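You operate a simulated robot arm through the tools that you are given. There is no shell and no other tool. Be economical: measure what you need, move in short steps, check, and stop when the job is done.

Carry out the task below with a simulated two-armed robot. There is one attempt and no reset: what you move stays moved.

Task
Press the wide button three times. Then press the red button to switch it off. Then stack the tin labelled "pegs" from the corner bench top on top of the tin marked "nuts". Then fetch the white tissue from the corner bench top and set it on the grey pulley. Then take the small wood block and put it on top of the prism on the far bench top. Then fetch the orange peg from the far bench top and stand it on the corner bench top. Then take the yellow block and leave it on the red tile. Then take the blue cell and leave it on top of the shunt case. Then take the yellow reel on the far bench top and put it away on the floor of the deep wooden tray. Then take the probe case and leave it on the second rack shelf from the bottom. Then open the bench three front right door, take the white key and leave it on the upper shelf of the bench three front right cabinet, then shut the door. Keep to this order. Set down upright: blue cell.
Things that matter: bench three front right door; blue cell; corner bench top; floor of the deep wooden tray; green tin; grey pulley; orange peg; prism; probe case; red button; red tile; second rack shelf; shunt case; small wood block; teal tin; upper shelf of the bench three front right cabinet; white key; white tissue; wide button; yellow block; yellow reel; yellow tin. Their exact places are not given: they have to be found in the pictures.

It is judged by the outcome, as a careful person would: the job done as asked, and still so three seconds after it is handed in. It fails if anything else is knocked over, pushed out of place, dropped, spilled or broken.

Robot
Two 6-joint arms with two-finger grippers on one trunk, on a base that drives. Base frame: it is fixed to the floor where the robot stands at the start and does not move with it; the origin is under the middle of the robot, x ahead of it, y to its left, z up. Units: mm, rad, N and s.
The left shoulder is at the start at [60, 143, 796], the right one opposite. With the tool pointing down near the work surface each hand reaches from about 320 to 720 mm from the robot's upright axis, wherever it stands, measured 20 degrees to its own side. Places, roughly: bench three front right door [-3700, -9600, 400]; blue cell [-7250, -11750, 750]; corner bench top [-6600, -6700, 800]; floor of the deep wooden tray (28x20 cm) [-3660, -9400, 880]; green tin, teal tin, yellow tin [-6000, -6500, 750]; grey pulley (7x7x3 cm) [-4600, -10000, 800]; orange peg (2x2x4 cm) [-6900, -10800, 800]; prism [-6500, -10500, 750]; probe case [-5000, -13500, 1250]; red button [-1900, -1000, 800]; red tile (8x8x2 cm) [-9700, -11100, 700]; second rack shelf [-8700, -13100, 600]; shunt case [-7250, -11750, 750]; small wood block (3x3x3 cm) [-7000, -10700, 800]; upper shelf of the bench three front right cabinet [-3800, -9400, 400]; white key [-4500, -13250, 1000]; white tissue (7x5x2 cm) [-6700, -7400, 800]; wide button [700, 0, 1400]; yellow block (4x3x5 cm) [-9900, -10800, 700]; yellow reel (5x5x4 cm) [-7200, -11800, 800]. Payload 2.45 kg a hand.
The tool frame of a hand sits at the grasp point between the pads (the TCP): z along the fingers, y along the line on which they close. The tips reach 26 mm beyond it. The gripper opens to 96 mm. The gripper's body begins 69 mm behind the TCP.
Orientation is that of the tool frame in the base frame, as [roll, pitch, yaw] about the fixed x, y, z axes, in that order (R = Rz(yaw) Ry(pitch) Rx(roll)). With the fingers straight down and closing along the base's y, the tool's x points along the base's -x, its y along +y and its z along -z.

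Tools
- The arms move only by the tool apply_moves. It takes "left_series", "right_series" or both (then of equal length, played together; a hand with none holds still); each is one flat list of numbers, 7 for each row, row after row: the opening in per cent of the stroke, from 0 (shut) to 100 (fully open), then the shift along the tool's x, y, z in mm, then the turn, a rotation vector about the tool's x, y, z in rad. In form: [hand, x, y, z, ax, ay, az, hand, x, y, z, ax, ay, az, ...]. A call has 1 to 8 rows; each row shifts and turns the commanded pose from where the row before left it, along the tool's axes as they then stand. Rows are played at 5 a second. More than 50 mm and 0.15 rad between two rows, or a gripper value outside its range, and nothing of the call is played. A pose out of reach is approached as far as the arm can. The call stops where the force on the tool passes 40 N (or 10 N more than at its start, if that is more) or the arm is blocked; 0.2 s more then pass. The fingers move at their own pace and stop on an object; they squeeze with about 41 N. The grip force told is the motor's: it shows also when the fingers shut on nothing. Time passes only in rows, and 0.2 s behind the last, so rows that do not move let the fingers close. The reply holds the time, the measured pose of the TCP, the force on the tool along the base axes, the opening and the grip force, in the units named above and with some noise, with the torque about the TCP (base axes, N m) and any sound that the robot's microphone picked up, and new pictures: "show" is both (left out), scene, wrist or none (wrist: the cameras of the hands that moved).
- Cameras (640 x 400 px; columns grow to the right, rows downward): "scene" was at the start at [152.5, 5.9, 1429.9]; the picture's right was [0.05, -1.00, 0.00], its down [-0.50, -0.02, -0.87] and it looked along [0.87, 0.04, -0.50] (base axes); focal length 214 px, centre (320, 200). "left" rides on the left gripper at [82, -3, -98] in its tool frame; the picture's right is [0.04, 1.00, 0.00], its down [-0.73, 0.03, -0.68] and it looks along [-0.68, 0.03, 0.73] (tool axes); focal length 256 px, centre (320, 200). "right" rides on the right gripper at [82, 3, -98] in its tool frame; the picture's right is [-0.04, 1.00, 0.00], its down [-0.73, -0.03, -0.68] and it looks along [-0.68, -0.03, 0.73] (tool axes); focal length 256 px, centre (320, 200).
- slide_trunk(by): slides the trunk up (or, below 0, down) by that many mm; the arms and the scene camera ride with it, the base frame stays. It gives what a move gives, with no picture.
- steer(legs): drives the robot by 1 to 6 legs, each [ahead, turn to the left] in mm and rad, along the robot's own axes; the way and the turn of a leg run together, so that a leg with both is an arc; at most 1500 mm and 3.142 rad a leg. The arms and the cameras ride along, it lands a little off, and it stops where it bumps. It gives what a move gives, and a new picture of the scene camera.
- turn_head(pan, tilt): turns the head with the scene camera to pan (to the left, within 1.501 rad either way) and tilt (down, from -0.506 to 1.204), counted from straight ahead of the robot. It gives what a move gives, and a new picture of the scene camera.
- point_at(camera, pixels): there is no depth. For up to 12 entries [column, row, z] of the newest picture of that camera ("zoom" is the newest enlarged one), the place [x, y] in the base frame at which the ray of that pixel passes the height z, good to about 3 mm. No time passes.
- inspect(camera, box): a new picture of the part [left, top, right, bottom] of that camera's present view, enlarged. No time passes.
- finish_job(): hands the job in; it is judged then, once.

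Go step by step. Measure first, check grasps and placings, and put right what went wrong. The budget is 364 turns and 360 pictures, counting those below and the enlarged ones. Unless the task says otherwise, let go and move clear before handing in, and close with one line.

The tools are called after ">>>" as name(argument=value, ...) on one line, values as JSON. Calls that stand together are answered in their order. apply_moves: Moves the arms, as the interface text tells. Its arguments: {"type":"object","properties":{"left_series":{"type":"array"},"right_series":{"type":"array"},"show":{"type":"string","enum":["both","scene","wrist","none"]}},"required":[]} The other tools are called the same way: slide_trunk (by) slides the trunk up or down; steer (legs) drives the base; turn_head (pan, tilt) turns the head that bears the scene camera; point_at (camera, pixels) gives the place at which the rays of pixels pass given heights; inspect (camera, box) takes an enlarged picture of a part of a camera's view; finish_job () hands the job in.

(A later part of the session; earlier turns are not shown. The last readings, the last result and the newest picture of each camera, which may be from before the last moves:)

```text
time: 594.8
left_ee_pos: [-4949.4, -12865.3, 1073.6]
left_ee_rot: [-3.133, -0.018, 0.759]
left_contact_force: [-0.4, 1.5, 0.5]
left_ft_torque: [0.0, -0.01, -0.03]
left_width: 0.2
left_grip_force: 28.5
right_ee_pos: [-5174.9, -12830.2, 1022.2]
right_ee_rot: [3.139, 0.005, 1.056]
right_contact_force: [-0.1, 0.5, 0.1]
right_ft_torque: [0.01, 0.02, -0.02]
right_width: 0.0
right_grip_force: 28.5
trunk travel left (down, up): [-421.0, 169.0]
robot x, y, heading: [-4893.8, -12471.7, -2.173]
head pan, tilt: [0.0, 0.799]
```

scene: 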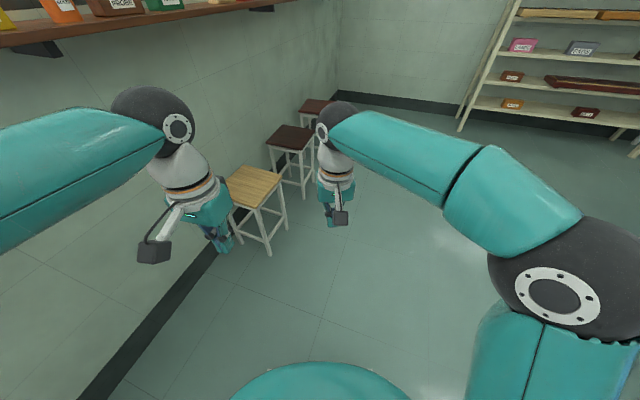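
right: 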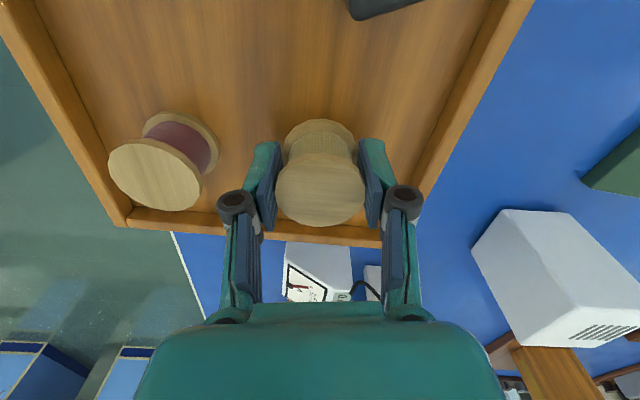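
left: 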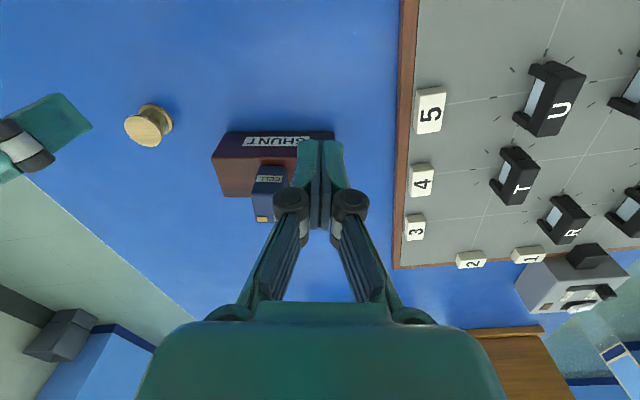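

Beside the wall with the shelf. Turn to face it.

>>> steer(legs=[[0, 0.8]])

>>> turn_head(pan=0.0, tilt=0.25)

```text
time: 597.5
left_ee_pos: [-4650.6, -12791.4, 1074.8]
left_ee_rot: [-3.131, -0.02, 1.551]
left_contact_force: [0.4, 0.2, 0.6]
left_ft_torque: [0.02, -0.01, 0.0]
left_width: 0.0
left_grip_force: 28.5
right_ee_pos: [-4832.7, -12926.8, 1023.1]
right_ee_rot: [3.139, 0.006, 1.846]
right_contact_force: [0.2, -0.5, 1.4]
right_ft_torque: [0.0, 0.03, 0.01]
right_width: 0.0
right_grip_force: 27.8
trunk travel left (down, up): [-421.0, 169.0]
robot x, y, heading: [-4920.5, -12476.6, -1.377]
head pan, tilt: [0.0, 0.799]
```

scene: 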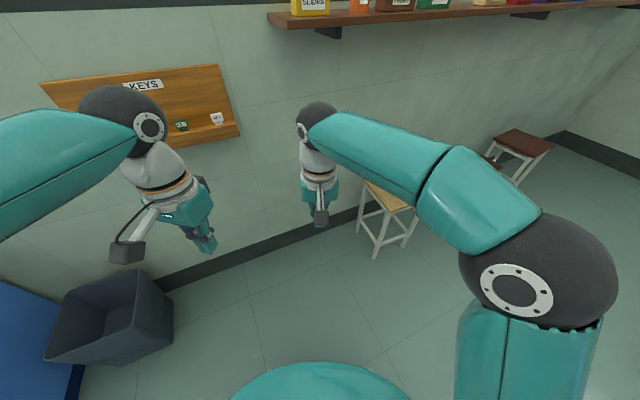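

```text
time: 598.5
left_ee_pos: [-4649.4, -12790.3, 1075.5]
left_ee_rot: [-3.132, -0.021, 1.551]
left_contact_force: [0.6, 0.2, -0.4]
left_ft_torque: [-0.01, -0.01, -0.01]
left_width: 0.0
left_grip_force: 28.6
right_ee_pos: [-4832.0, -12927.4, 1024.5]
right_ee_rot: [-3.141, 0.005, 1.845]
right_contact_force: [0.8, 0.7, 0.3]
right_ft_torque: [-0.03, 0.01, 0.01]
right_width: 0.0
right_grip_force: 28.0
trunk travel left (down, up): [-421.0, 169.0]
robot x, y, heading: [-4918.5, -12478.6, -1.38]
head pan, tilt: [0.0, 0.25]
```

scene: 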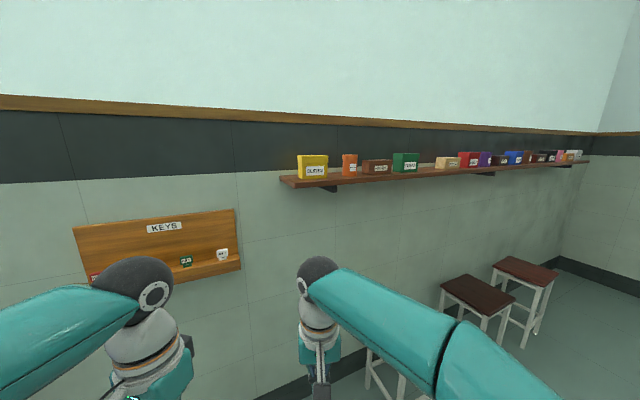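

Keys board with a white key at (223,255), and a shelf of boxes. Enlarge the shelf.

>>> inspect(camera="scene", box=[280, 140, 440, 200])

>>> point_at(camera="zoom", pixels=[[390, 120, 1260], [390, 120, 1290], [390, 110, 1320]])

```text
4.00 times, centred on (360, 170) of scene
```

zoom: 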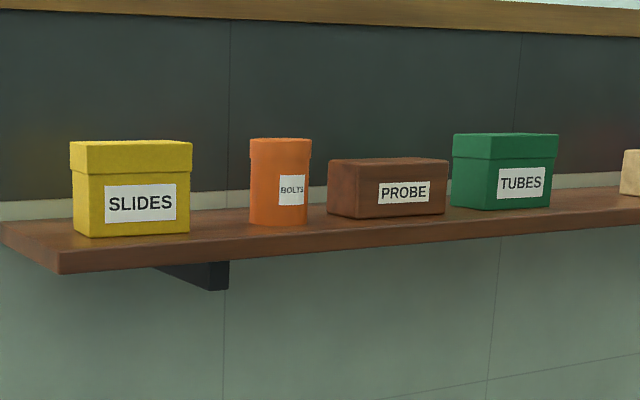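

```text
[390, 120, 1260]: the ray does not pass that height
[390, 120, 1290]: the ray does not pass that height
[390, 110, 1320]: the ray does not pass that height
```

The PROBE case sits between BOLTS and TUBES. Raise the trunk (needed for reach) for parallax and enlarge again.

>>> slide_trunk(by=165)

>>> inspect(camera="scene", box=[280, 160, 440, 260])

>>> point_at(camera="zoom", pixels=[[390, 200, 1300], [390, 200, 1330], [390, 200, 1270]])

```text
time: 600.4
left_ee_pos: [-4649.4, -12791.0, 1239.2]
left_ee_rot: [-3.133, -0.018, 1.553]
left_contact_force: [0.7, 0.0, 0.4]
left_ft_torque: [0.0, -0.04, -0.01]
left_width: 0.0
left_grip_force: 28.5
right_ee_pos: [-4831.7, -12925.8, 1188.6]
right_ee_rot: [-3.141, 0.004, 1.846]
right_contact_force: [-0.4, 0.4, 0.1]
right_ft_torque: [0.02, 0.0, 0.02]
right_width: 0.0
right_grip_force: 28.4
trunk travel left (down, up): [-586.0, 4.0]
robot x, y, heading: [-4921.7, -12475.7, -1.381]
head pan, tilt: [0.0, 0.25]
```

```text
4.00 times, centred on (360, 210) of scene
```

zoom: 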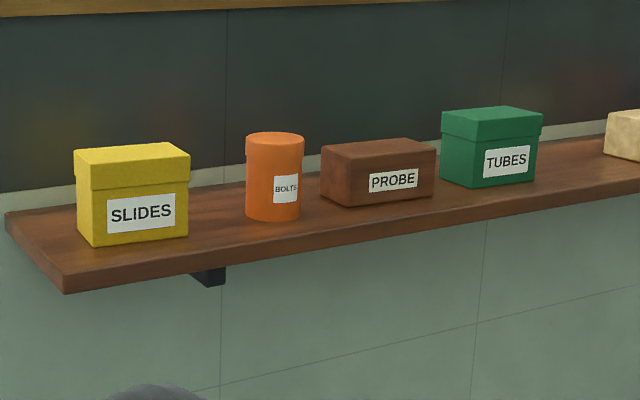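

```text
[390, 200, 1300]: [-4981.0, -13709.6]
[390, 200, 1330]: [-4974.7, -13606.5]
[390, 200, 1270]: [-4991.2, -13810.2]
```

Case front is ≈(-4976,-13627), shelf top ≈1322. Check the stool under the shelf.

>>> turn_head(pan=-0.1, tilt=0.8)

>>> point_at(camera="scene", pixels=[[320, 200, 0], [320, 300, 0]])

```text
time: 601.3
left_ee_pos: [-4649.6, -12789.4, 1238.9]
left_ee_rot: [-3.133, -0.018, 1.551]
left_contact_force: [0.3, 0.4, 0.0]
left_ft_torque: [-0.05, -0.02, 0.01]
left_width: 0.2
left_grip_force: 28.5
right_ee_pos: [-4833.3, -12926.9, 1188.8]
right_ee_rot: [3.141, 0.006, 1.846]
right_contact_force: [0.7, -0.1, 0.0]
right_ft_torque: [0.03, 0.0, -0.02]
right_width: 0.0
right_grip_force: 28.5
trunk travel left (down, up): [-586.0, 4.0]
robot x, y, heading: [-4921.0, -12478.9, -1.381]
head pan, tilt: [-0.099, 0.799]
```

scene: 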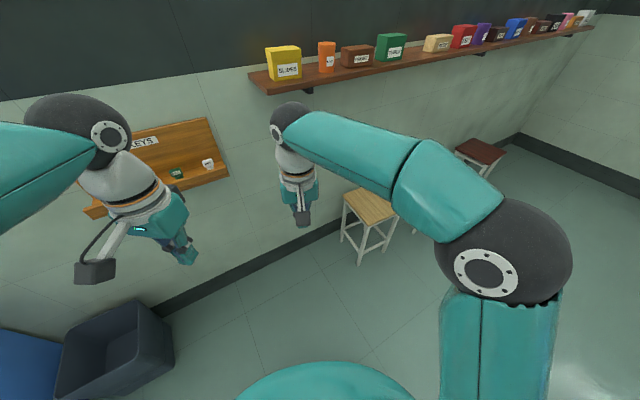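

```text
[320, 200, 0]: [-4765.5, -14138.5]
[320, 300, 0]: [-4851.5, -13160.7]
```

>>> point_at(camera="scene", pixels=[[360, 262, 0], [343, 240, 0], [388, 248, 0], [240, 273, 0], [330, 229, 0], [263, 93, 1310], [357, 66, 1325], [350, 66, 1325], [374, 63, 1325]])

```text
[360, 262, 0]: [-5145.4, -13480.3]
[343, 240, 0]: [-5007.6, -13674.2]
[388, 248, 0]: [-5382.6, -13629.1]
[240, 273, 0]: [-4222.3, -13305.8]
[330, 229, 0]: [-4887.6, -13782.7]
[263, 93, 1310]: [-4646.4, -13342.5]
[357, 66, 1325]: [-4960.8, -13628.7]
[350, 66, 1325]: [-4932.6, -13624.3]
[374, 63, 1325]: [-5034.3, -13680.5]
```

Stool is right of my standing place. I'll set the right hand: back, right, up, then rotate so it closes along the shelf depth with a lean, before driving in.

>>> apply_moves(right_series=[100, 22, -25, -25, 0, 0, 0, 100, 22, -25, -25, 0, 0, 0, 100, 22, -25, -25, 0, 0, 0, 100, 22, -25, -25, 0, 0, 0, 100, 22, -25, -25, 0, 0, 0, 100, 22, -25, -25, 0, 0, 0], left_series=[0, 20, 8, 0, 0, 0, 0, 0, 20, 8, 0, 0, 0, 0, 0, 20, 8, 0, 0, 0, 0, 0, 0, 0, 0, 0, 0, 0, 0, 0, 0, 0, 0, 0, 0, 0, 0, 0, 0, 0, 0, 0], show="none")

>>> apply_moves(right_series=[100, 0, 0, 0, 0, 0, -0.1477, 100, 0, 0, 0, 0, 0, -0.1477, 100, 0, 0, 0, 0, 0, -0.1477, 100, 0, 0, 0, 0, 0, -0.1477, 100, 0, 0, 0, 0, 0, -0.1477, 100, 0, 0, 0, 0, 0, -0.1477, 100, 0, 0, 0, 0, 0, -0.1477, 100, 0, 0, 0, 0, 0, -0.1477], show="none")

>>> apply_moves(right_series=[100, 0, 0, 0, 0, 0, -0.1477, 100, 0, 0, 0, 0, 0, -0.1477, 100, 0, 0, 0, 0, 0.145, 0, 100, 0, 0, 0, 0, 0.145, 0, 100, 0, 0, 0, 0, 0.145, 0], show="none")

```text
time: 602.7
left_ee_pos: [-4625.7, -12730.4, 1241.2]
left_ee_rot: [-3.136, -0.015, 1.552]
left_contact_force: [0.4, 1.3, 0.1]
left_ft_torque: [-0.03, -0.01, -0.01]
left_width: 0.1
left_grip_force: 29.0
right_ee_pos: [-5014.2, -12840.2, 1334.5]
right_ee_rot: [3.14, 0.005, 1.846]
right_contact_force: [-0.8, 1.1, 1.6]
right_ft_torque: [-0.03, -0.03, -0.02]
right_width: 96.0
right_grip_force: 0.0
trunk travel left (down, up): [-586.0, 4.0]
robot x, y, heading: [-4916.7, -12475.4, -1.384]
head pan, tilt: [-0.099, 0.799]
```

```text
time: 604.5
left_ee_pos: [-4624.1, -12731.8, 1240.6]
left_ee_rot: [-3.134, -0.018, 1.552]
left_contact_force: [-0.2, 0.3, 0.4]
left_ft_torque: [0.01, 0.02, -0.07]
left_width: 0.0
left_grip_force: 28.2
right_ee_pos: [-5013.1, -12838.9, 1338.5]
right_ee_rot: [-3.137, 0.003, 3.029]
right_contact_force: [-0.3, -0.1, 0.1]
right_ft_torque: [-0.02, 0.01, 0.0]
right_width: 95.9
right_grip_force: 0.0
trunk travel left (down, up): [-586.0, 4.0]
robot x, y, heading: [-4919.9, -12476.5, -1.383]
head pan, tilt: [-0.099, 0.799]
```

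```text
time: 605.7
left_ee_pos: [-4624.0, -12731.6, 1240.5]
left_ee_rot: [-3.133, -0.02, 1.551]
left_contact_force: [-0.3, 0.8, 0.3]
left_ft_torque: [0.03, 0.0, 0.01]
left_width: 0.0
left_grip_force: 28.4
right_ee_pos: [-5014.7, -12842.2, 1315.4]
right_ee_rot: [-3.134, -0.435, -2.964]
right_contact_force: [0.6, 0.1, 0.0]
right_ft_torque: [0.01, 0.04, -0.02]
right_width: 95.9
right_grip_force: 0.1
right hand out of reach, approached as far as the arm can: row 4, 5
trunk travel left (down, up): [-586.0, 4.0]
robot x, y, heading: [-4919.6, -12477.3, -1.381]
head pan, tilt: [-0.099, 0.799]
```

Orientation achieved, but the height is near a limit. Test moving up and forward.

>>> apply_moves(right_series=[100, 16.9, 0, -36.3, 0, 0, 0, 100, 16.9, 0, -36.3, 0, 0, 0, 100, 0, -40, 0, 0, 0, 0], show="none")

```text
time: 606.5
left_ee_pos: [-4623.5, -12733.8, 1240.1]
left_ee_rot: [-3.132, -0.023, 1.553]
left_contact_force: [0.0, -0.7, 0.0]
left_ft_torque: [0.01, 0.01, 0.01]
left_width: 0.0
left_grip_force: 29.0
right_ee_pos: [-5020.9, -12898.4, 1319.1]
right_ee_rot: [-3.139, -0.434, -2.961]
right_contact_force: [-0.1, -0.8, 0.2]
right_ft_torque: [0.05, 0.04, -0.02]
right_width: 96.0
right_grip_force: 0.0
right hand out of reach, approached as far as the arm can: row 1, 2
trunk travel left (down, up): [-586.0, 4.0]
robot x, y, heading: [-4918.8, -12472.6, -1.379]
head pan, tilt: [-0.099, 0.799]
```

Leaning limits the height. Remove the lean, pull closer, and test the maximum height for a vertical tool.

>>> apply_moves(right_series=[100, 0, 45, 0, 0, -0.145, 0, 100, 0, 45, 0, 0, -0.145, 0, 100, 0, 0, 0, 0, -0.145, 0, 100, 0, 0, -40, 0, 0, 0, 100, 0, 0, -40, 0, 0, 0, 100, 0, 0, -40, 0, 0, 0, 100, 0, 0, 0, 0, 0, 0], show="none")

```text
time: 608.1
left_ee_pos: [-4624.9, -12730.3, 1240.8]
left_ee_rot: [-3.134, -0.018, 1.552]
left_contact_force: [0.0, -0.3, -0.3]
left_ft_torque: [0.03, -0.01, 0.01]
left_width: 0.0
left_grip_force: 28.3
right_ee_pos: [-5034.6, -12807.6, 1363.3]
right_ee_rot: [-3.135, 0.004, -2.96]
right_contact_force: [-0.3, -0.5, 0.3]
right_ft_torque: [0.02, -0.02, -0.02]
right_width: 96.2
right_grip_force: 0.2
right hand out of reach, approached as far as the arm can: row 5, 6
trunk travel left (down, up): [-586.0, 4.0]
robot x, y, heading: [-4920.5, -12477.5, -1.378]
head pan, tilt: [-0.099, 0.799]
```

Vertical grasp over the case top isn't reachable. Drive closer to see the case well and choose another grasp.

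>>> steer(legs=[[0, -0.355], [610, 0], [0, 0.78]])

>>> turn_head(pan=-0.5, tilt=0.45)

```text
time: 612.5
left_ee_pos: [-4817.8, -13364.6, 1241.3]
left_ee_rot: [-3.124, -0.033, 1.209]
left_contact_force: [-11.3, 8.1, -0.6]
left_ft_torque: [-0.74, -0.92, -0.25]
left_width: 0.0
left_grip_force: 29.0
right_ee_pos: [-5228.2, -13307.2, 1363.6]
right_ee_rot: [-3.134, 0.004, 2.984]
right_contact_force: [0.6, 1.0, -0.3]
right_ft_torque: [-0.03, -0.02, -0.03]
right_width: 96.0
right_grip_force: 0.0
trunk travel left (down, up): [-586.0, 4.0]
robot x, y, heading: [-5014.1, -13031.9, -1.695]
head pan, tilt: [-0.099, 0.799]
stopped in leg 2: the force on the tool passed its limit at 79 N (the readings are from after the stop); the commanded pose is now the measured one
```

scene: 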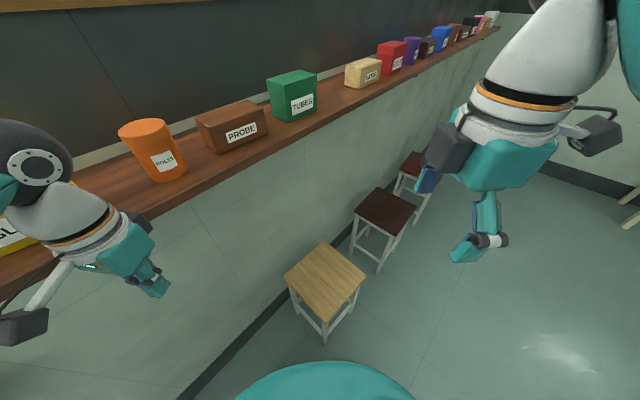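

```text
time: 613.3
left_ee_pos: [-4817.6, -13364.7, 1241.4]
left_ee_rot: [-3.129, -0.035, 1.211]
left_contact_force: [-14.2, 9.6, -3.3]
left_ft_torque: [-0.68, -1.22, -0.34]
left_width: 0.0
left_grip_force: 28.7
right_ee_pos: [-5229.1, -13307.9, 1364.4]
right_ee_rot: [-3.133, 0.004, 2.984]
right_contact_force: [0.1, 1.0, -0.8]
right_ft_torque: [-0.01, -0.01, -0.02]
right_width: 95.9
right_grip_force: 0.1
trunk travel left (down, up): [-586.0, 4.0]
robot x, y, heading: [-5013.2, -13036.8, -1.693]
head pan, tilt: [-0.499, 0.45]
```

scene: 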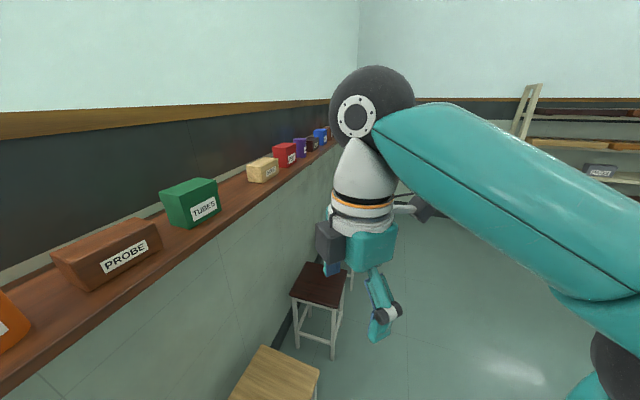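

The left hand touched the shelf edge. Back off and pull the left arm in.

>>> steer(legs=[[-90, 0]])

>>> apply_moves(left_series=[0, 40, 0, 0, 0, 0, 0, 0, 40, -15, 0, 0, 0, 0, 0, 20, -40, 0, 0, 0, 0], show="none")

```text
time: 614.4
left_ee_pos: [-4803.2, -13276.0, 1240.8]
left_ee_rot: [-3.127, -0.035, 1.212]
left_contact_force: [0.9, 0.4, 0.1]
left_ft_torque: [-0.04, 0.0, -0.03]
left_width: 0.1
left_grip_force: 29.1
right_ee_pos: [-5214.4, -13218.4, 1365.2]
right_ee_rot: [-3.134, 0.002, 2.986]
right_contact_force: [-0.5, 1.3, 0.1]
right_ft_torque: [-0.03, 0.01, -0.02]
right_width: 96.0
right_grip_force: 0.0
trunk travel left (down, up): [-586.0, 4.0]
robot x, y, heading: [-5003.4, -12947.1, -1.695]
head pan, tilt: [-0.499, 0.45]
```

scene: 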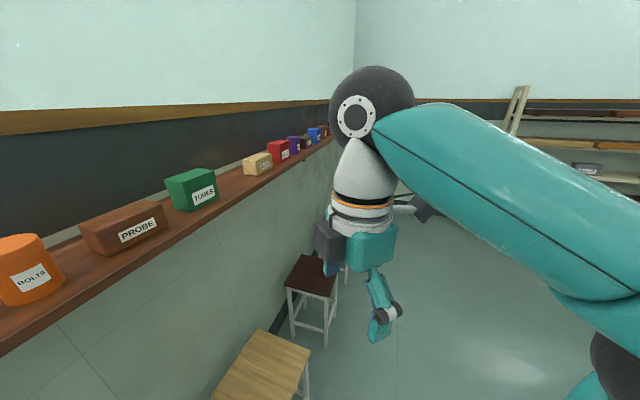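

```text
time: 615.2
left_ee_pos: [-4823.0, -13163.0, 1246.2]
left_ee_rot: [-3.126, -0.036, 1.213]
left_contact_force: [-0.2, -0.6, -0.6]
left_ft_torque: [-0.01, -0.02, 0.0]
left_width: 0.0
left_grip_force: 28.7
right_ee_pos: [-5215.3, -13221.0, 1364.7]
right_ee_rot: [-3.136, 0.003, 2.987]
right_contact_force: [0.2, 0.8, 0.4]
right_ft_torque: [0.03, 0.0, -0.01]
right_width: 95.9
right_grip_force: 0.0
trunk travel left (down, up): [-586.0, 4.0]
robot x, y, heading: [-5004.6, -12946.3, -1.691]
head pan, tilt: [-0.499, 0.45]
```

Enlarge the probe case for dimensions.

>>> inspect(camera="scene", box=[60, 180, 220, 280])

>>> point_at(camera="zoom", pixels=[[178, 302, 1322], [422, 200, 1322], [162, 232, 1370], [420, 130, 1370], [75, 180, 1370], [345, 82, 1370], [178, 302, 1310], [422, 200, 1310]])

```text
4.00 times, centred on (140, 230) of scene
```

zoom: 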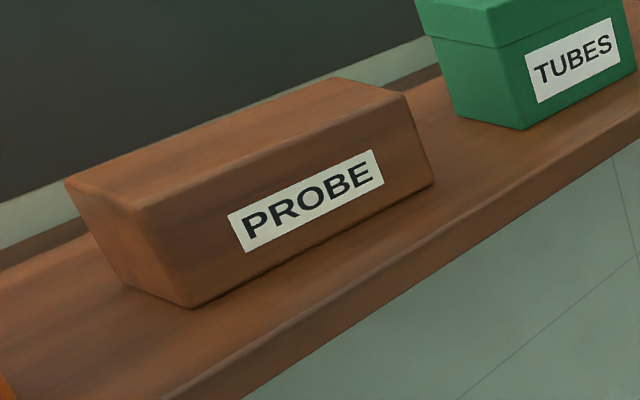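

```text
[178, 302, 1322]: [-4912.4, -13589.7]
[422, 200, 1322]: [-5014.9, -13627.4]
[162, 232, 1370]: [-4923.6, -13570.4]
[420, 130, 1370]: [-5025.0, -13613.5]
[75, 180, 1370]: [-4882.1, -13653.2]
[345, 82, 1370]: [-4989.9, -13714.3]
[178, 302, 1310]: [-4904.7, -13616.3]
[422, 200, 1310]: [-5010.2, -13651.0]
```

>>> point_at(camera="zoom", pixels=[[192, 306, 1322], [433, 184, 1322], [192, 306, 1310], [433, 184, 1310], [152, 208, 1370], [405, 95, 1370], [66, 182, 1370], [338, 80, 1370], [152, 208, 1360], [405, 95, 1360], [112, 280, 1316], [230, 398, 1310]])

```text
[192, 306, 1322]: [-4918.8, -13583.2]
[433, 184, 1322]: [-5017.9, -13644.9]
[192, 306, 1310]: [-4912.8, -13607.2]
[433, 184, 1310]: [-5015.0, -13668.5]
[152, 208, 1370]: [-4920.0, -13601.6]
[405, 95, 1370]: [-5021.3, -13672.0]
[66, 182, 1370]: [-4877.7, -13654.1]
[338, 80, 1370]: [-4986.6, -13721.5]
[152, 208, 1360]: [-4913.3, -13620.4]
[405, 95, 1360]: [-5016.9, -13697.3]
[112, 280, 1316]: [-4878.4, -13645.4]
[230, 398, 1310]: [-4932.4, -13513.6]
```

Case is ~120 wide × 67 deep × ~52 high at A≈11826–11946; I plan to hook it forward from behind until it slightly overhangs the shelf, then grip it top-bottom. Position the robot.

>>> steer(legs=[[140, 0], [0, 0.75]])

```text
time: 618.2
left_ee_pos: [-4754.4, -13182.7, 1247.6]
left_ee_rot: [-3.126, -0.037, 1.752]
left_contact_force: [0.5, -0.6, -0.2]
left_ft_torque: [-0.02, 0.02, -0.02]
left_width: 0.1
left_grip_force: 28.5
right_ee_pos: [-5061.9, -13432.7, 1364.6]
right_ee_rot: [-3.133, 0.001, -2.76]
right_contact_force: [0.4, 0.0, -0.9]
right_ft_torque: [0.03, 0.05, -0.03]
right_width: 95.8
right_grip_force: 0.0
trunk travel left (down, up): [-586.0, 4.0]
robot x, y, heading: [-5024.6, -13086.6, -1.163]
head pan, tilt: [-0.499, 0.45]
stopped in leg 2: the robot was blocked; the commanded pose is now the measured one
```

scene: 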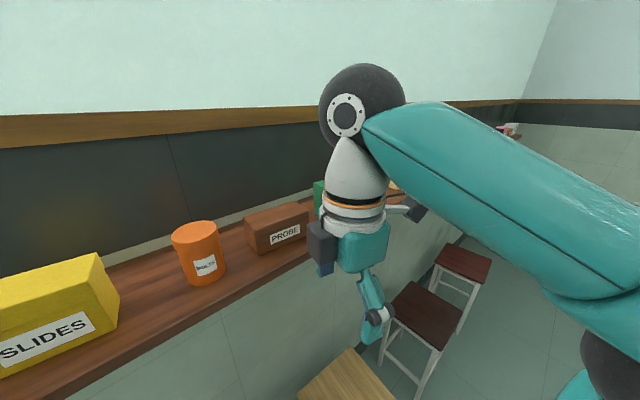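

Now reorient the right hand: yaw back to face the wall, then pitch forward ~50° with fingers shut.

>>> apply_moves(right_series=[0, 0, 0, 0, 0, 0, 0.148, 0, 0, 0, 0, 0, 0, 0.148, 0, 0, 0, 0, 0, 0, 0.148, 0, 0, 0, 0, 0, 0, 0.148, 0, 0, 0, 0, 0, 0, 0.148, 0, 0, 0, 0, 0, 0, 0.148, 0, 0, 0, 0, 0, 0, 0.148, 0, 0, 0, 0, 0, 0, 0.148], show="none")

>>> apply_moves(right_series=[0, 0, 0, 0, 0, 0, 0.146, 0, -15, 0, -12, 0, -0.1455, 0, 0, -16.6, 0, -9.7, 0, -0.1455, 0, 0, -17.8, 0, -7.2, 0, -0.1455, 0, 0, -18.7, 0, -4.5, 0, -0.1455, 0, 0, -19.1, 0, -1.8, 0, -0.1455, 0, 0, -19.2, 0, 1, 0, -0.1455, 0], show="both")

```text
time: 620.0
left_ee_pos: [-4755.9, -13183.2, 1248.2]
left_ee_rot: [-3.125, -0.036, 1.751]
left_contact_force: [0.6, -0.5, 0.1]
left_ft_torque: [0.02, 0.0, 0.0]
left_width: 0.0
left_grip_force: 29.1
right_ee_pos: [-5062.7, -13433.9, 1365.3]
right_ee_rot: [3.141, 0.007, 2.336]
right_contact_force: [-0.3, -0.1, 0.3]
right_ft_torque: [-0.03, -0.02, 0.0]
right_width: 0.1
right_grip_force: 28.7
trunk travel left (down, up): [-586.0, 4.0]
robot x, y, heading: [-5028.5, -13089.3, -1.163]
head pan, tilt: [-0.499, 0.45]
```

```text
time: 621.6
left_ee_pos: [-4755.8, -13183.6, 1248.1]
left_ee_rot: [-3.125, -0.036, 1.751]
left_contact_force: [0.2, 0.1, -0.7]
left_ft_torque: [-0.02, -0.01, 0.03]
left_width: 0.0
left_grip_force: 28.9
right_ee_pos: [-5010.6, -13506.5, 1438.0]
right_ee_rot: [3.14, 0.885, 2.193]
right_contact_force: [0.0, 0.3, 0.4]
right_ft_torque: [0.01, 0.01, -0.02]
right_width: 0.1
right_grip_force: 28.4
trunk travel left (down, up): [-586.0, 4.0]
robot x, y, heading: [-5027.0, -13091.0, -1.162]
head pan, tilt: [-0.499, 0.45]
```

scene: 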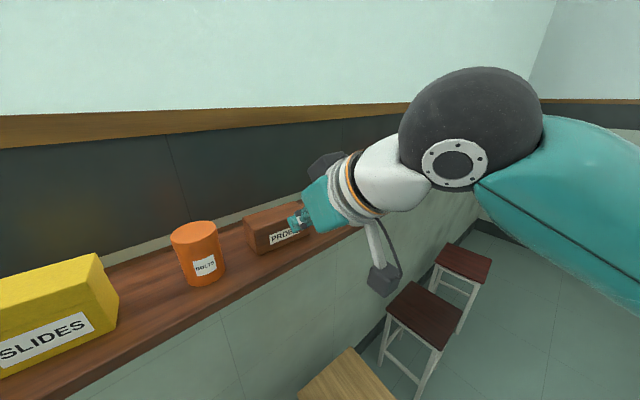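
right: 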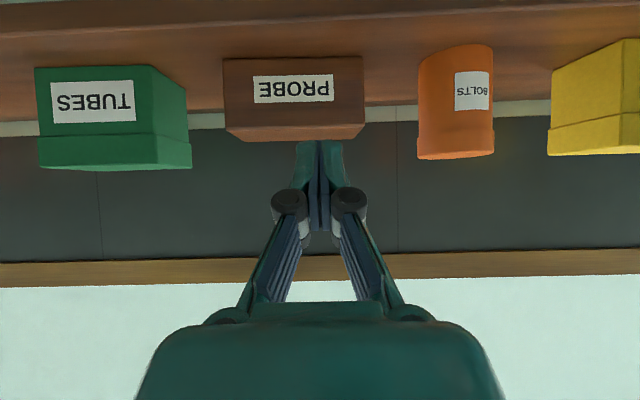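

Good aligned view; gaps to neighbours are ~30-45 mm. Measure the case from this camera.

>>> point_at(camera="right", pixels=[[223, 59, 1310], [362, 57, 1310], [223, 59, 1320], [362, 57, 1320], [226, 124, 1360], [364, 122, 1360], [226, 124, 1370], [364, 122, 1370], [245, 141, 1370], [355, 139, 1370], [320, 30, 1300]])

```text
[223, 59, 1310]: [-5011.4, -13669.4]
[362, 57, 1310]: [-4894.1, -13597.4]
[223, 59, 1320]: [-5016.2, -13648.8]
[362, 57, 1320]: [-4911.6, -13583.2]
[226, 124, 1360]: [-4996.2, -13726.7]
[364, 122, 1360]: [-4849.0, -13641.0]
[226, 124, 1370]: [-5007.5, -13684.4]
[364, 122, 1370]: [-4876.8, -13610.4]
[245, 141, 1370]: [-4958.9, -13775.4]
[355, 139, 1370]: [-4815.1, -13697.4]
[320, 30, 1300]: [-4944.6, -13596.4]
```

Steepen the tool a little, shift to the case's centre line, and move the fingertips over and behind the case.

>>> apply_moves(right_series=[0, 0, 0, 0, 0, 0.1325, 0, 0, 0, 0, 0, 0, 0.1325, 0, 0, -32.4, -5.6, 25.6, 0, 0, 0, 0, -32.4, -5.6, 25.6, 0, 0, 0, 0, -32.4, -5.6, 25.6, 0, 0, 0, 0, -32.4, -5.6, 25.6, 0, 0, 0, 0, -32.4, -5.6, 25.6, 0, 0, 0, 0, 0, 0, 0, 0, 0, 0], show="both")

```text
time: 623.4
left_ee_pos: [-4755.4, -13183.4, 1247.6]
left_ee_rot: [-3.127, -0.036, 1.751]
left_contact_force: [0.5, -0.3, -0.4]
left_ft_torque: [-0.02, 0.01, 0.02]
left_width: 0.0
left_grip_force: 27.7
right_ee_pos: [-4916.8, -13677.2, 1409.3]
right_ee_rot: [3.141, 0.615, 2.194]
right_contact_force: [0.4, 1.0, -0.3]
right_ft_torque: [-0.01, 0.05, -0.05]
right_width: 0.2
right_grip_force: 28.1
right hand out of reach, approached as far as the arm can: row 7
trunk travel left (down, up): [-586.0, 4.0]
robot x, y, heading: [-5025.8, -13092.7, -1.167]
head pan, tilt: [-0.499, 0.45]
```

scene: 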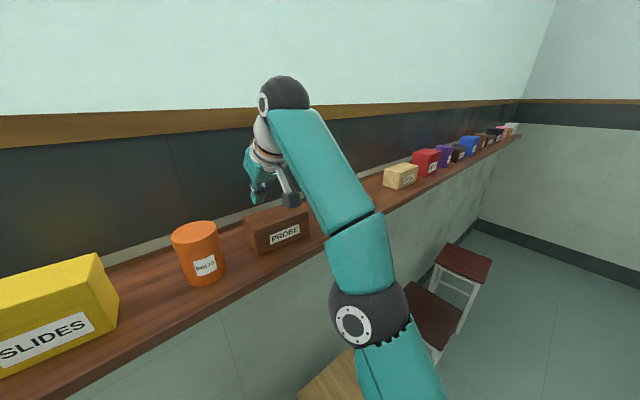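
right: 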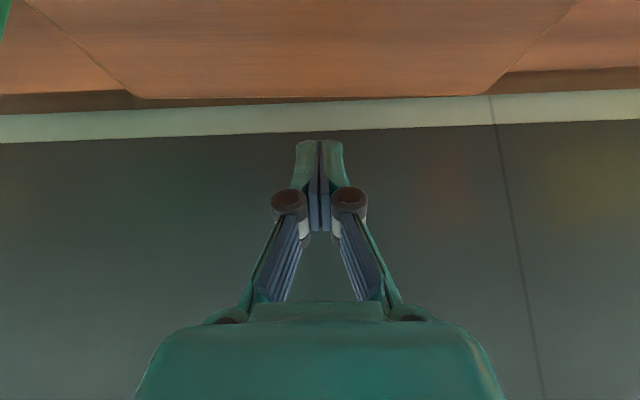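

>>> point_at(camera="right", pixels=[[320, 97, 1372], [320, 105, 1318], [320, 108, 1318], [140, 97, 1372], [480, 95, 1372]])

```text
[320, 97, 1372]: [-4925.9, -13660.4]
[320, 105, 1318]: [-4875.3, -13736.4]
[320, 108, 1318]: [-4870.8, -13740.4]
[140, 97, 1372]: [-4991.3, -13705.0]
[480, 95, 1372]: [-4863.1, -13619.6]
```

The tip is just behind the case's back edge. Lower 35 mm and pull back ~50 mm, watching forces.

>>> apply_moves(right_series=[0, 10.1, 0, 14.3, 0, 0, 0, 0, 10.1, 0, 14.3, 0, 0, 0, 0, 0, 0, 0, 0, 0, 0], show="none")

>>> apply_moves(right_series=[0, 8.2, 0, -5.8, 0, 0, 0, 0, 8.2, 0, -5.8, 0, 0, 0, 0, 8.2, 0, -5.8, 0, 0, 0, 0, 8.2, 0, -5.8, 0, 0, 0, 0, 8.2, 0, -5.8, 0, 0, 0, 0, 0, 0, 0, 0, 0, 0], show="both")

```text
time: 624.2
left_ee_pos: [-4755.4, -13184.4, 1247.9]
left_ee_rot: [-3.126, -0.036, 1.752]
left_contact_force: [0.1, 0.6, 1.1]
left_ft_torque: [-0.02, 0.01, -0.01]
left_width: 0.0
left_grip_force: 28.6
right_ee_pos: [-4918.4, -13677.9, 1373.9]
right_ee_rot: [3.139, 0.617, 2.192]
right_contact_force: [0.8, -0.3, -0.3]
right_ft_torque: [-0.02, 0.01, 0.03]
right_width: 0.0
right_grip_force: 28.8
trunk travel left (down, up): [-586.0, 4.0]
robot x, y, heading: [-5027.0, -13091.1, -1.17]
head pan, tilt: [-0.499, 0.45]
```

```text
time: 625.6
left_ee_pos: [-4755.6, -13183.4, 1247.4]
left_ee_rot: [-3.127, -0.037, 1.753]
left_contact_force: [0.0, -0.5, 0.5]
left_ft_torque: [-0.01, -0.01, 0.02]
left_width: 0.0
left_grip_force: 28.7
right_ee_pos: [-4947.8, -13635.1, 1374.8]
right_ee_rot: [3.141, 0.616, 2.194]
right_contact_force: [-1.0, 0.1, -0.1]
right_ft_torque: [0.0, 0.01, -0.01]
right_width: 0.0
right_grip_force: 28.1
trunk travel left (down, up): [-586.0, 4.0]
robot x, y, heading: [-5025.4, -13092.0, -1.161]
head pan, tilt: [-0.499, 0.45]
```

scene: 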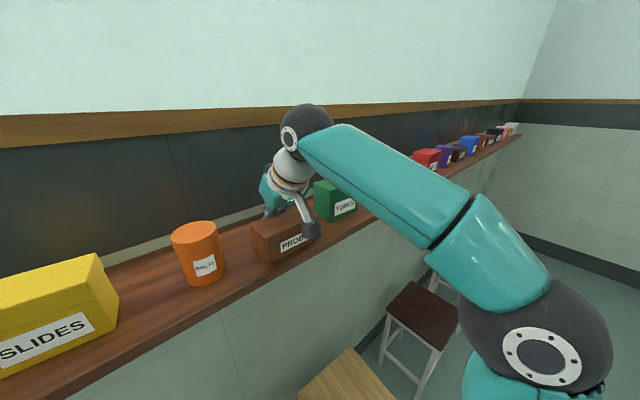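
right: 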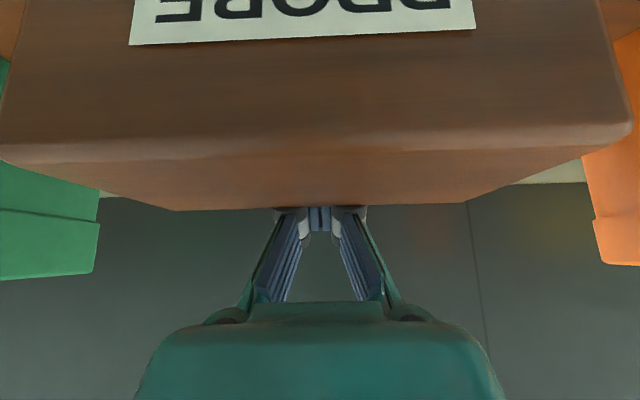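

It slides. Check the overhang in the scene view.

>>> inspect(camera="scene", box=[220, 180, 350, 290])

>>> point_at(camera="right", pixels=[[320, 207, 1380], [320, 207, 1372], [320, 150, 1380], [320, 150, 1372]])

```text
3.64 times, centred on (285, 235) of scene
```

zoom: 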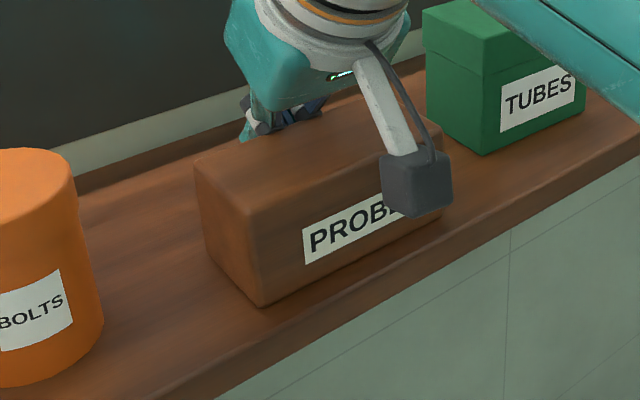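

```text
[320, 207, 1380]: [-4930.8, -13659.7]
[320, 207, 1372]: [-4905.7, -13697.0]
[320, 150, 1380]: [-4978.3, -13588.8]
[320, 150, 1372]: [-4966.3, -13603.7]
```

>>> point_at(camera="zoom", pixels=[[262, 306, 1320], [440, 215, 1320], [320, 315, 1320], [330, 330, 1320], [205, 165, 1378], [253, 213, 1378]])

```text
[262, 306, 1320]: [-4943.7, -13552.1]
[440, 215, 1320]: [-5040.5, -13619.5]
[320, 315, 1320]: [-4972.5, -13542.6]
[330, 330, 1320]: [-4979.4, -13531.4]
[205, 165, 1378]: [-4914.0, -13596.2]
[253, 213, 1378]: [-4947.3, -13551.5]
```

>>> inspect(camera="scene", box=[280, 220, 340, 280])

>>> point_at(camera="zoom", pixels=[[200, 200, 1320], [250, 200, 1320], [300, 200, 1320], [350, 200, 1320], [200, 240, 1320], [200, 280, 1320]])

```text
6.67 times, centred on (310, 250) of scene
```

zoom: 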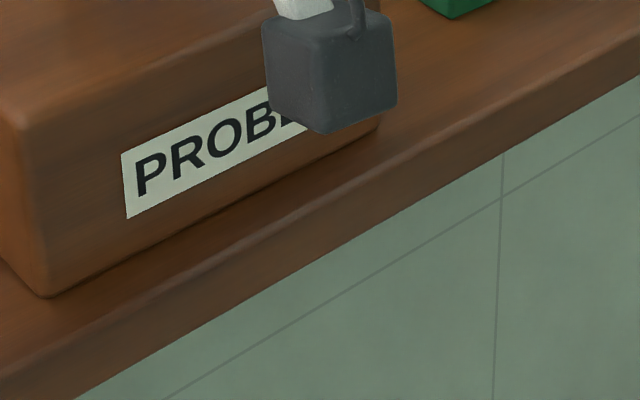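

```text
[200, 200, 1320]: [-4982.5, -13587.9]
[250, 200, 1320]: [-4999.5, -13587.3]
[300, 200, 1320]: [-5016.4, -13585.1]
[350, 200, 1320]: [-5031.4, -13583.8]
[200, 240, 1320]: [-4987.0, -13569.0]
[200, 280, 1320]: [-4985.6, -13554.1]
```

Shelf edge is ~18 mm ahead of the case front; pull 38 mm more for ~20 mm overhang.

>>> apply_moves(right_series=[0, 7.8, 0, -5.5, 0, 0, 0, 0, 7.8, 0, -5.5, 0, 0, 0, 0, 7.8, 0, -5.5, 0, 0, 0, 0, 7.8, 0, -5.5, 0, 0, 0, 0, 0, 0, 0, 0, 0, 0], show="none")

>>> inspect(camera="scene", box=[230, 190, 350, 290])

```text
time: 626.8
left_ee_pos: [-4756.1, -13182.1, 1247.9]
left_ee_rot: [-3.125, -0.038, 1.752]
left_contact_force: [-0.2, -0.5, 0.1]
left_ft_torque: [-0.01, -0.03, 0.02]
left_width: 0.0
left_grip_force: 27.8
right_ee_pos: [-4970.0, -13603.9, 1375.0]
right_ee_rot: [3.141, 0.616, 2.192]
right_contact_force: [0.2, -0.4, 0.5]
right_ft_torque: [0.03, 0.0, 0.0]
right_width: 0.0
right_grip_force: 28.5
trunk travel left (down, up): [-586.0, 4.0]
robot x, y, heading: [-5024.0, -13091.6, -1.157]
head pan, tilt: [-0.499, 0.45]
```

```text
4.00 times, centred on (290, 240) of scene
```

zoom: 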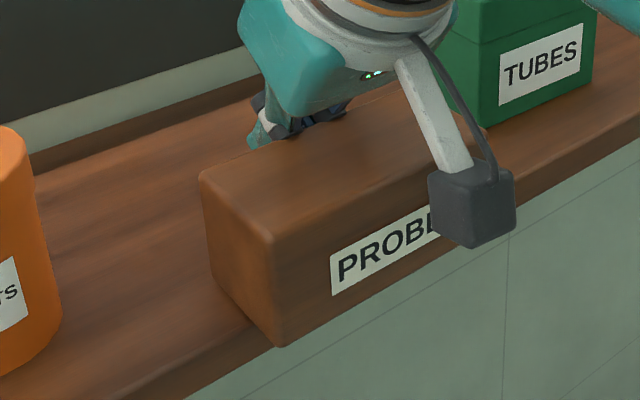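

Overhang achieved (~20 mm). Unhook upward, retreat, and back the robot for space.

>>> apply_moves(right_series=[0, -17.3, 0, -24.5, 0, 0, 0, 0, -17.3, 0, -24.5, 0, 0, 0, 0, 30.6, 0, -21.7, 0, 0, 0, 0, 30.6, 0, -21.7, 0, 0, 0, 0, 30.6, 0, -21.7, 0, 0, 0, 0, 30.6, 0, -21.7, 0, 0, 0, 0, 30.6, 0, -21.7, 0, 0, 0], show="none")

>>> steer(legs=[[-230, 0], [0, 0.2]])

```text
time: 628.4
left_ee_pos: [-4757.3, -13182.2, 1248.0]
left_ee_rot: [-3.127, -0.035, 1.751]
left_contact_force: [-0.2, 1.1, 0.7]
left_ft_torque: [0.0, -0.01, -0.01]
left_width: 0.2
left_grip_force: 29.0
right_ee_pos: [-5079.5, -13450.2, 1434.9]
right_ee_rot: [3.138, 0.616, 2.192]
right_contact_force: [-0.7, -0.6, -0.2]
right_ft_torque: [0.03, 0.0, 0.01]
right_width: 0.1
right_grip_force: 28.7
trunk travel left (down, up): [-586.0, 4.0]
robot x, y, heading: [-5026.1, -13091.6, -1.164]
head pan, tilt: [-0.499, 0.45]
```

```text
time: 631.0
left_ee_pos: [-4836.1, -12909.2, 1247.3]
left_ee_rot: [-3.126, -0.036, 1.948]
left_contact_force: [0.3, -1.0, -0.5]
left_ft_torque: [-0.02, 0.0, 0.01]
left_width: 0.0
left_grip_force: 28.3
right_ee_pos: [-5101.5, -13236.3, 1435.4]
right_ee_rot: [3.141, 0.617, 2.39]
right_contact_force: [-0.1, -0.5, 0.4]
right_ft_torque: [0.0, 0.0, -0.01]
right_width: 0.0
right_grip_force: 29.5
trunk travel left (down, up): [-586.0, 4.0]
robot x, y, heading: [-5125.9, -12874.5, -0.971]
head pan, tilt: [-0.499, 0.45]
```

scene: 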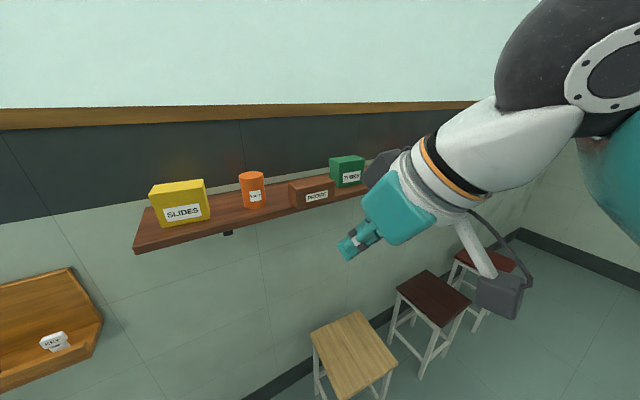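

Retreated. Now make the tool horizontal, roll it 90° so it closes vertically, and align it to the wall normal.

>>> apply_moves(right_series=[0, 0, 0, 0, 0, -0.1364, 0, 0, 0, 0, 0, 0, -0.1364, 0, 0, 0, 0, 0, 0, -0.1364, 0, 0, 0, 0, 0, 0, -0.1364, 0, 0, 0, 0, 0, 0, -0.1364, 0, 0, 0, 0, 0, 0, -0.1364, 0, 0, 0, 0, 0, 0, -0.1364, 0], show="none")

>>> apply_moves(right_series=[50, 0, 0, 0, 0, 0, 0.1428, 50, 0, 0, 0, 0, 0, 0.1428, 50, 0, 0, 0, 0, 0, 0.1428, 50, 0, 0, 0, 0, 0, 0.1428, 50, 0, 0, 0, 0, 0, 0.1428, 50, 0, 0, 0, 0, 0, 0.1428, 50, 0, 0, 0, 0, 0, 0.1428, 50, 0, 0, 0, 0, 0, 0.1428], show="none")

>>> apply_moves(right_series=[100, 0, 0, 0, 0, 0, 0.1428, 100, 0, 0, 0, 0, 0, 0.1428, 100, 0, 0, 0, 0, 0, 0.1428, 100, 0, 0, 0, 0, -0.1, 0, 100, 0, 0, 0, 0, -0.1, 0], show="both")

```text
time: 632.6
left_ee_pos: [-4835.7, -12909.8, 1248.7]
left_ee_rot: [-3.126, -0.036, 1.946]
left_contact_force: [-0.9, 0.4, -0.7]
left_ft_torque: [0.02, -0.02, 0.0]
left_width: 0.2
left_grip_force: 28.5
right_ee_pos: [-5101.7, -13235.3, 1436.1]
right_ee_rot: [0.447, 1.566, -0.306]
right_contact_force: [0.0, -0.2, -1.0]
right_ft_torque: [0.03, -0.04, 0.0]
right_width: 0.0
right_grip_force: 28.8
trunk travel left (down, up): [-586.0, 4.0]
robot x, y, heading: [-5122.3, -12876.4, -0.968]
head pan, tilt: [-0.499, 0.45]
```

```text
time: 634.4
left_ee_pos: [-4836.0, -12910.2, 1249.4]
left_ee_rot: [-3.125, -0.036, 1.945]
left_contact_force: [-0.8, -1.0, 0.3]
left_ft_torque: [-0.03, 0.0, 0.01]
left_width: 0.0
left_grip_force: 28.6
right_ee_pos: [-5101.5, -13235.3, 1436.6]
right_ee_rot: [1.568, 0.424, 0.818]
right_contact_force: [-0.1, 0.5, 0.7]
right_ft_torque: [-0.02, -0.01, -0.03]
right_width: 48.0
right_grip_force: 0.1
trunk travel left (down, up): [-586.0, 4.0]
robot x, y, heading: [-5123.1, -12873.2, -0.97]
head pan, tilt: [-0.499, 0.45]
```

```text
time: 635.6
left_ee_pos: [-4835.3, -12910.8, 1248.3]
left_ee_rot: [-3.127, -0.036, 1.946]
left_contact_force: [-0.3, -0.5, 0.1]
left_ft_torque: [-0.02, 0.01, 0.01]
left_width: 0.0
left_grip_force: 28.4
right_ee_pos: [-5100.3, -13235.6, 1436.7]
right_ee_rot: [1.57, 0.001, 0.616]
right_contact_force: [0.0, -0.4, -0.8]
right_ft_torque: [0.0, 0.01, 0.01]
right_width: 95.8
right_grip_force: 0.1
trunk travel left (down, up): [-586.0, 4.0]
robot x, y, heading: [-5121.5, -12876.3, -0.966]
head pan, tilt: [-0.499, 0.45]
```

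scene: 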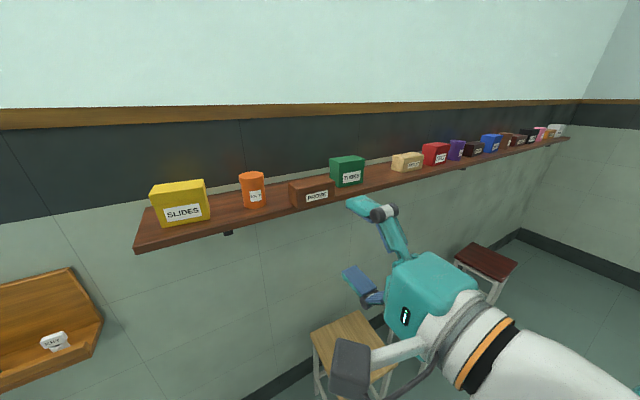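
right: 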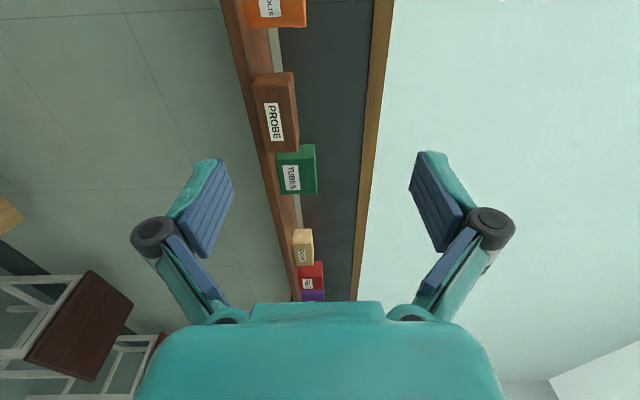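

Tool is horizontal with vertical closing. Move in front of the case partway.

>>> apply_moves(right_series=[100, -22.4, -17.6, 30, 0, 0, 0, 100, -22.4, -17.6, 30, 0, 0, 0, 100, -22.4, -17.6, 30, 0, 0, 0, 100, -22.4, -17.6, 30, 0, 0, 0, 100, -22.4, -17.6, 30, 0, 0, 0, 100, 0, 0, 30, 0, 0, 0, 100, 0, 0, 0, 0, 0, 0], show="wrist")

>>> inspect(camera="scene", box=[270, 140, 430, 260])

```text
time: 637.2
left_ee_pos: [-4836.7, -12910.1, 1248.2]
left_ee_rot: [-3.126, -0.036, 1.946]
left_contact_force: [0.4, 0.2, -0.4]
left_ft_torque: [0.01, 0.01, -0.02]
left_width: 0.0
left_grip_force: 28.6
right_ee_pos: [-5097.7, -13394.0, 1396.0]
right_ee_rot: [1.597, -0.003, 0.702]
right_contact_force: [0.4, 0.4, 0.4]
right_ft_torque: [0.02, -0.04, 0.0]
right_width: 95.9
right_grip_force: 0.0
right hand out of reach, approached as far as the arm can: row 3, 4, 5, 6
trunk travel left (down, up): [-586.0, 4.0]
robot x, y, heading: [-5120.2, -12875.4, -0.974]
head pan, tilt: [-0.499, 0.45]
```

right: 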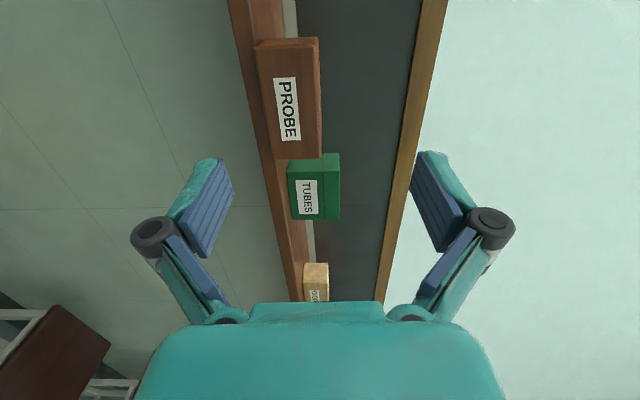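

```text
3.33 times, centred on (350, 200) of scene
```

zoom: 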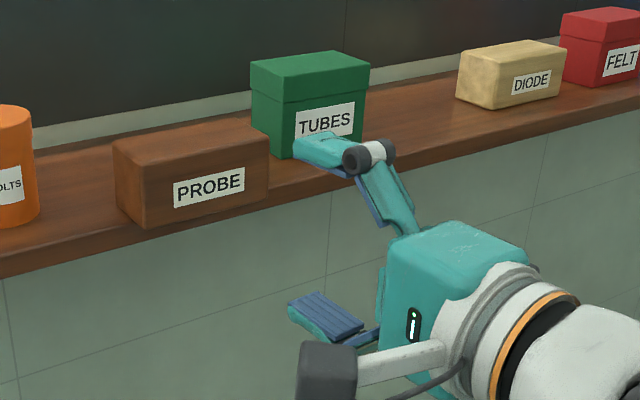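

The arm hits a limit on the far right; I'll shift the robot ~200 mm to the right so the case is nearly ahead. Retract first.

>>> apply_moves(right_series=[100, 20, 0, -40, 0, 0, 0, 100, 20, 0, -40, 0, 0, 0, 100, 20, 0, -40, 0, 0, 0, 100, 20, 0, -30, 0, 0, 0], show="none")

>>> steer(legs=[[0, 0.75], [-310, 0]])

>>> steer(legs=[[0, -0.75], [200, 0]])

```text
time: 638.2
left_ee_pos: [-4835.4, -12912.5, 1247.1]
left_ee_rot: [-3.125, -0.038, 1.944]
left_contact_force: [-0.3, -0.6, -0.1]
left_ft_torque: [0.02, 0.01, 0.0]
left_width: 0.0
left_grip_force: 28.1
right_ee_pos: [-5128.3, -13256.0, 1391.1]
right_ee_rot: [1.572, 0.003, 0.615]
right_contact_force: [-0.5, -1.2, -0.1]
right_ft_torque: [-0.01, 0.03, 0.01]
right_width: 95.8
right_grip_force: 0.1
trunk travel left (down, up): [-586.0, 4.0]
robot x, y, heading: [-5117.9, -12873.4, -0.973]
head pan, tilt: [-0.499, 0.45]
```

```text
time: 642.6
left_ee_pos: [-5196.8, -12639.3, 1247.5]
left_ee_rot: [-3.125, -0.036, 2.716]
left_contact_force: [-0.9, 0.3, 0.5]
left_ft_torque: [0.02, 0.01, 0.0]
left_width: 0.0
left_grip_force: 28.8
right_ee_pos: [-5167.4, -13090.8, 1392.9]
right_ee_rot: [1.57, 0.002, 1.387]
right_contact_force: [0.3, 0.1, -0.2]
right_ft_torque: [0.01, 0.01, -0.02]
right_width: 95.9
right_grip_force: 0.1
trunk travel left (down, up): [-586.0, 4.0]
robot x, y, heading: [-5428.0, -12808.4, -0.2]
head pan, tilt: [-0.499, 0.45]
```

scene: 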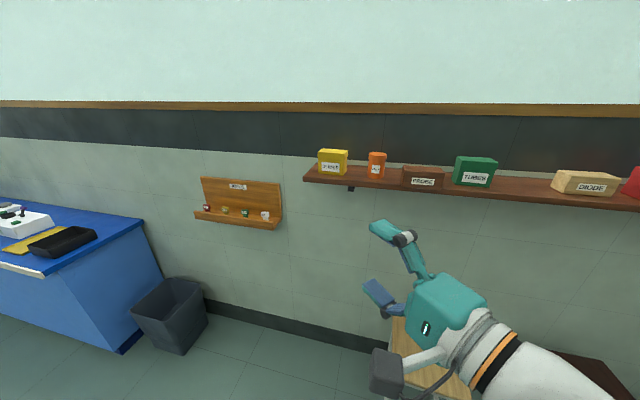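

```text
time: 646.4
left_ee_pos: [-5020.1, -12998.7, 1248.1]
left_ee_rot: [-3.127, -0.038, 1.988]
left_contact_force: [0.5, -0.1, 0.0]
left_ft_torque: [0.08, -0.02, 0.0]
left_width: 0.1
left_grip_force: 28.8
right_ee_pos: [-5299.4, -13355.1, 1391.9]
right_ee_rot: [1.571, -0.003, 0.661]
right_contact_force: [-0.2, -0.1, -0.8]
right_ft_torque: [0.01, -0.03, 0.01]
right_width: 96.1
right_grip_force: 0.1
trunk travel left (down, up): [-586.0, 4.0]
robot x, y, heading: [-5308.0, -12974.5, -0.923]
head pan, tilt: [-0.499, 0.45]
```

scene: 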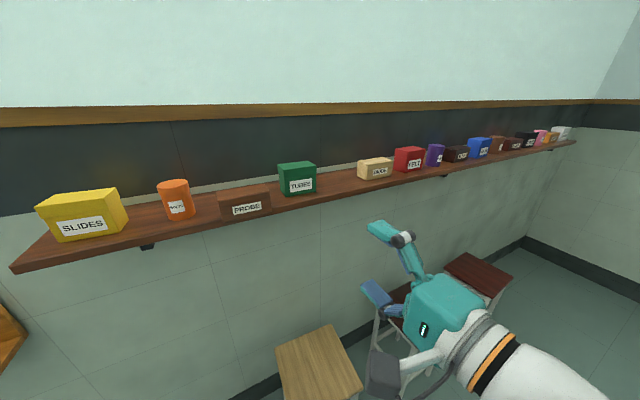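

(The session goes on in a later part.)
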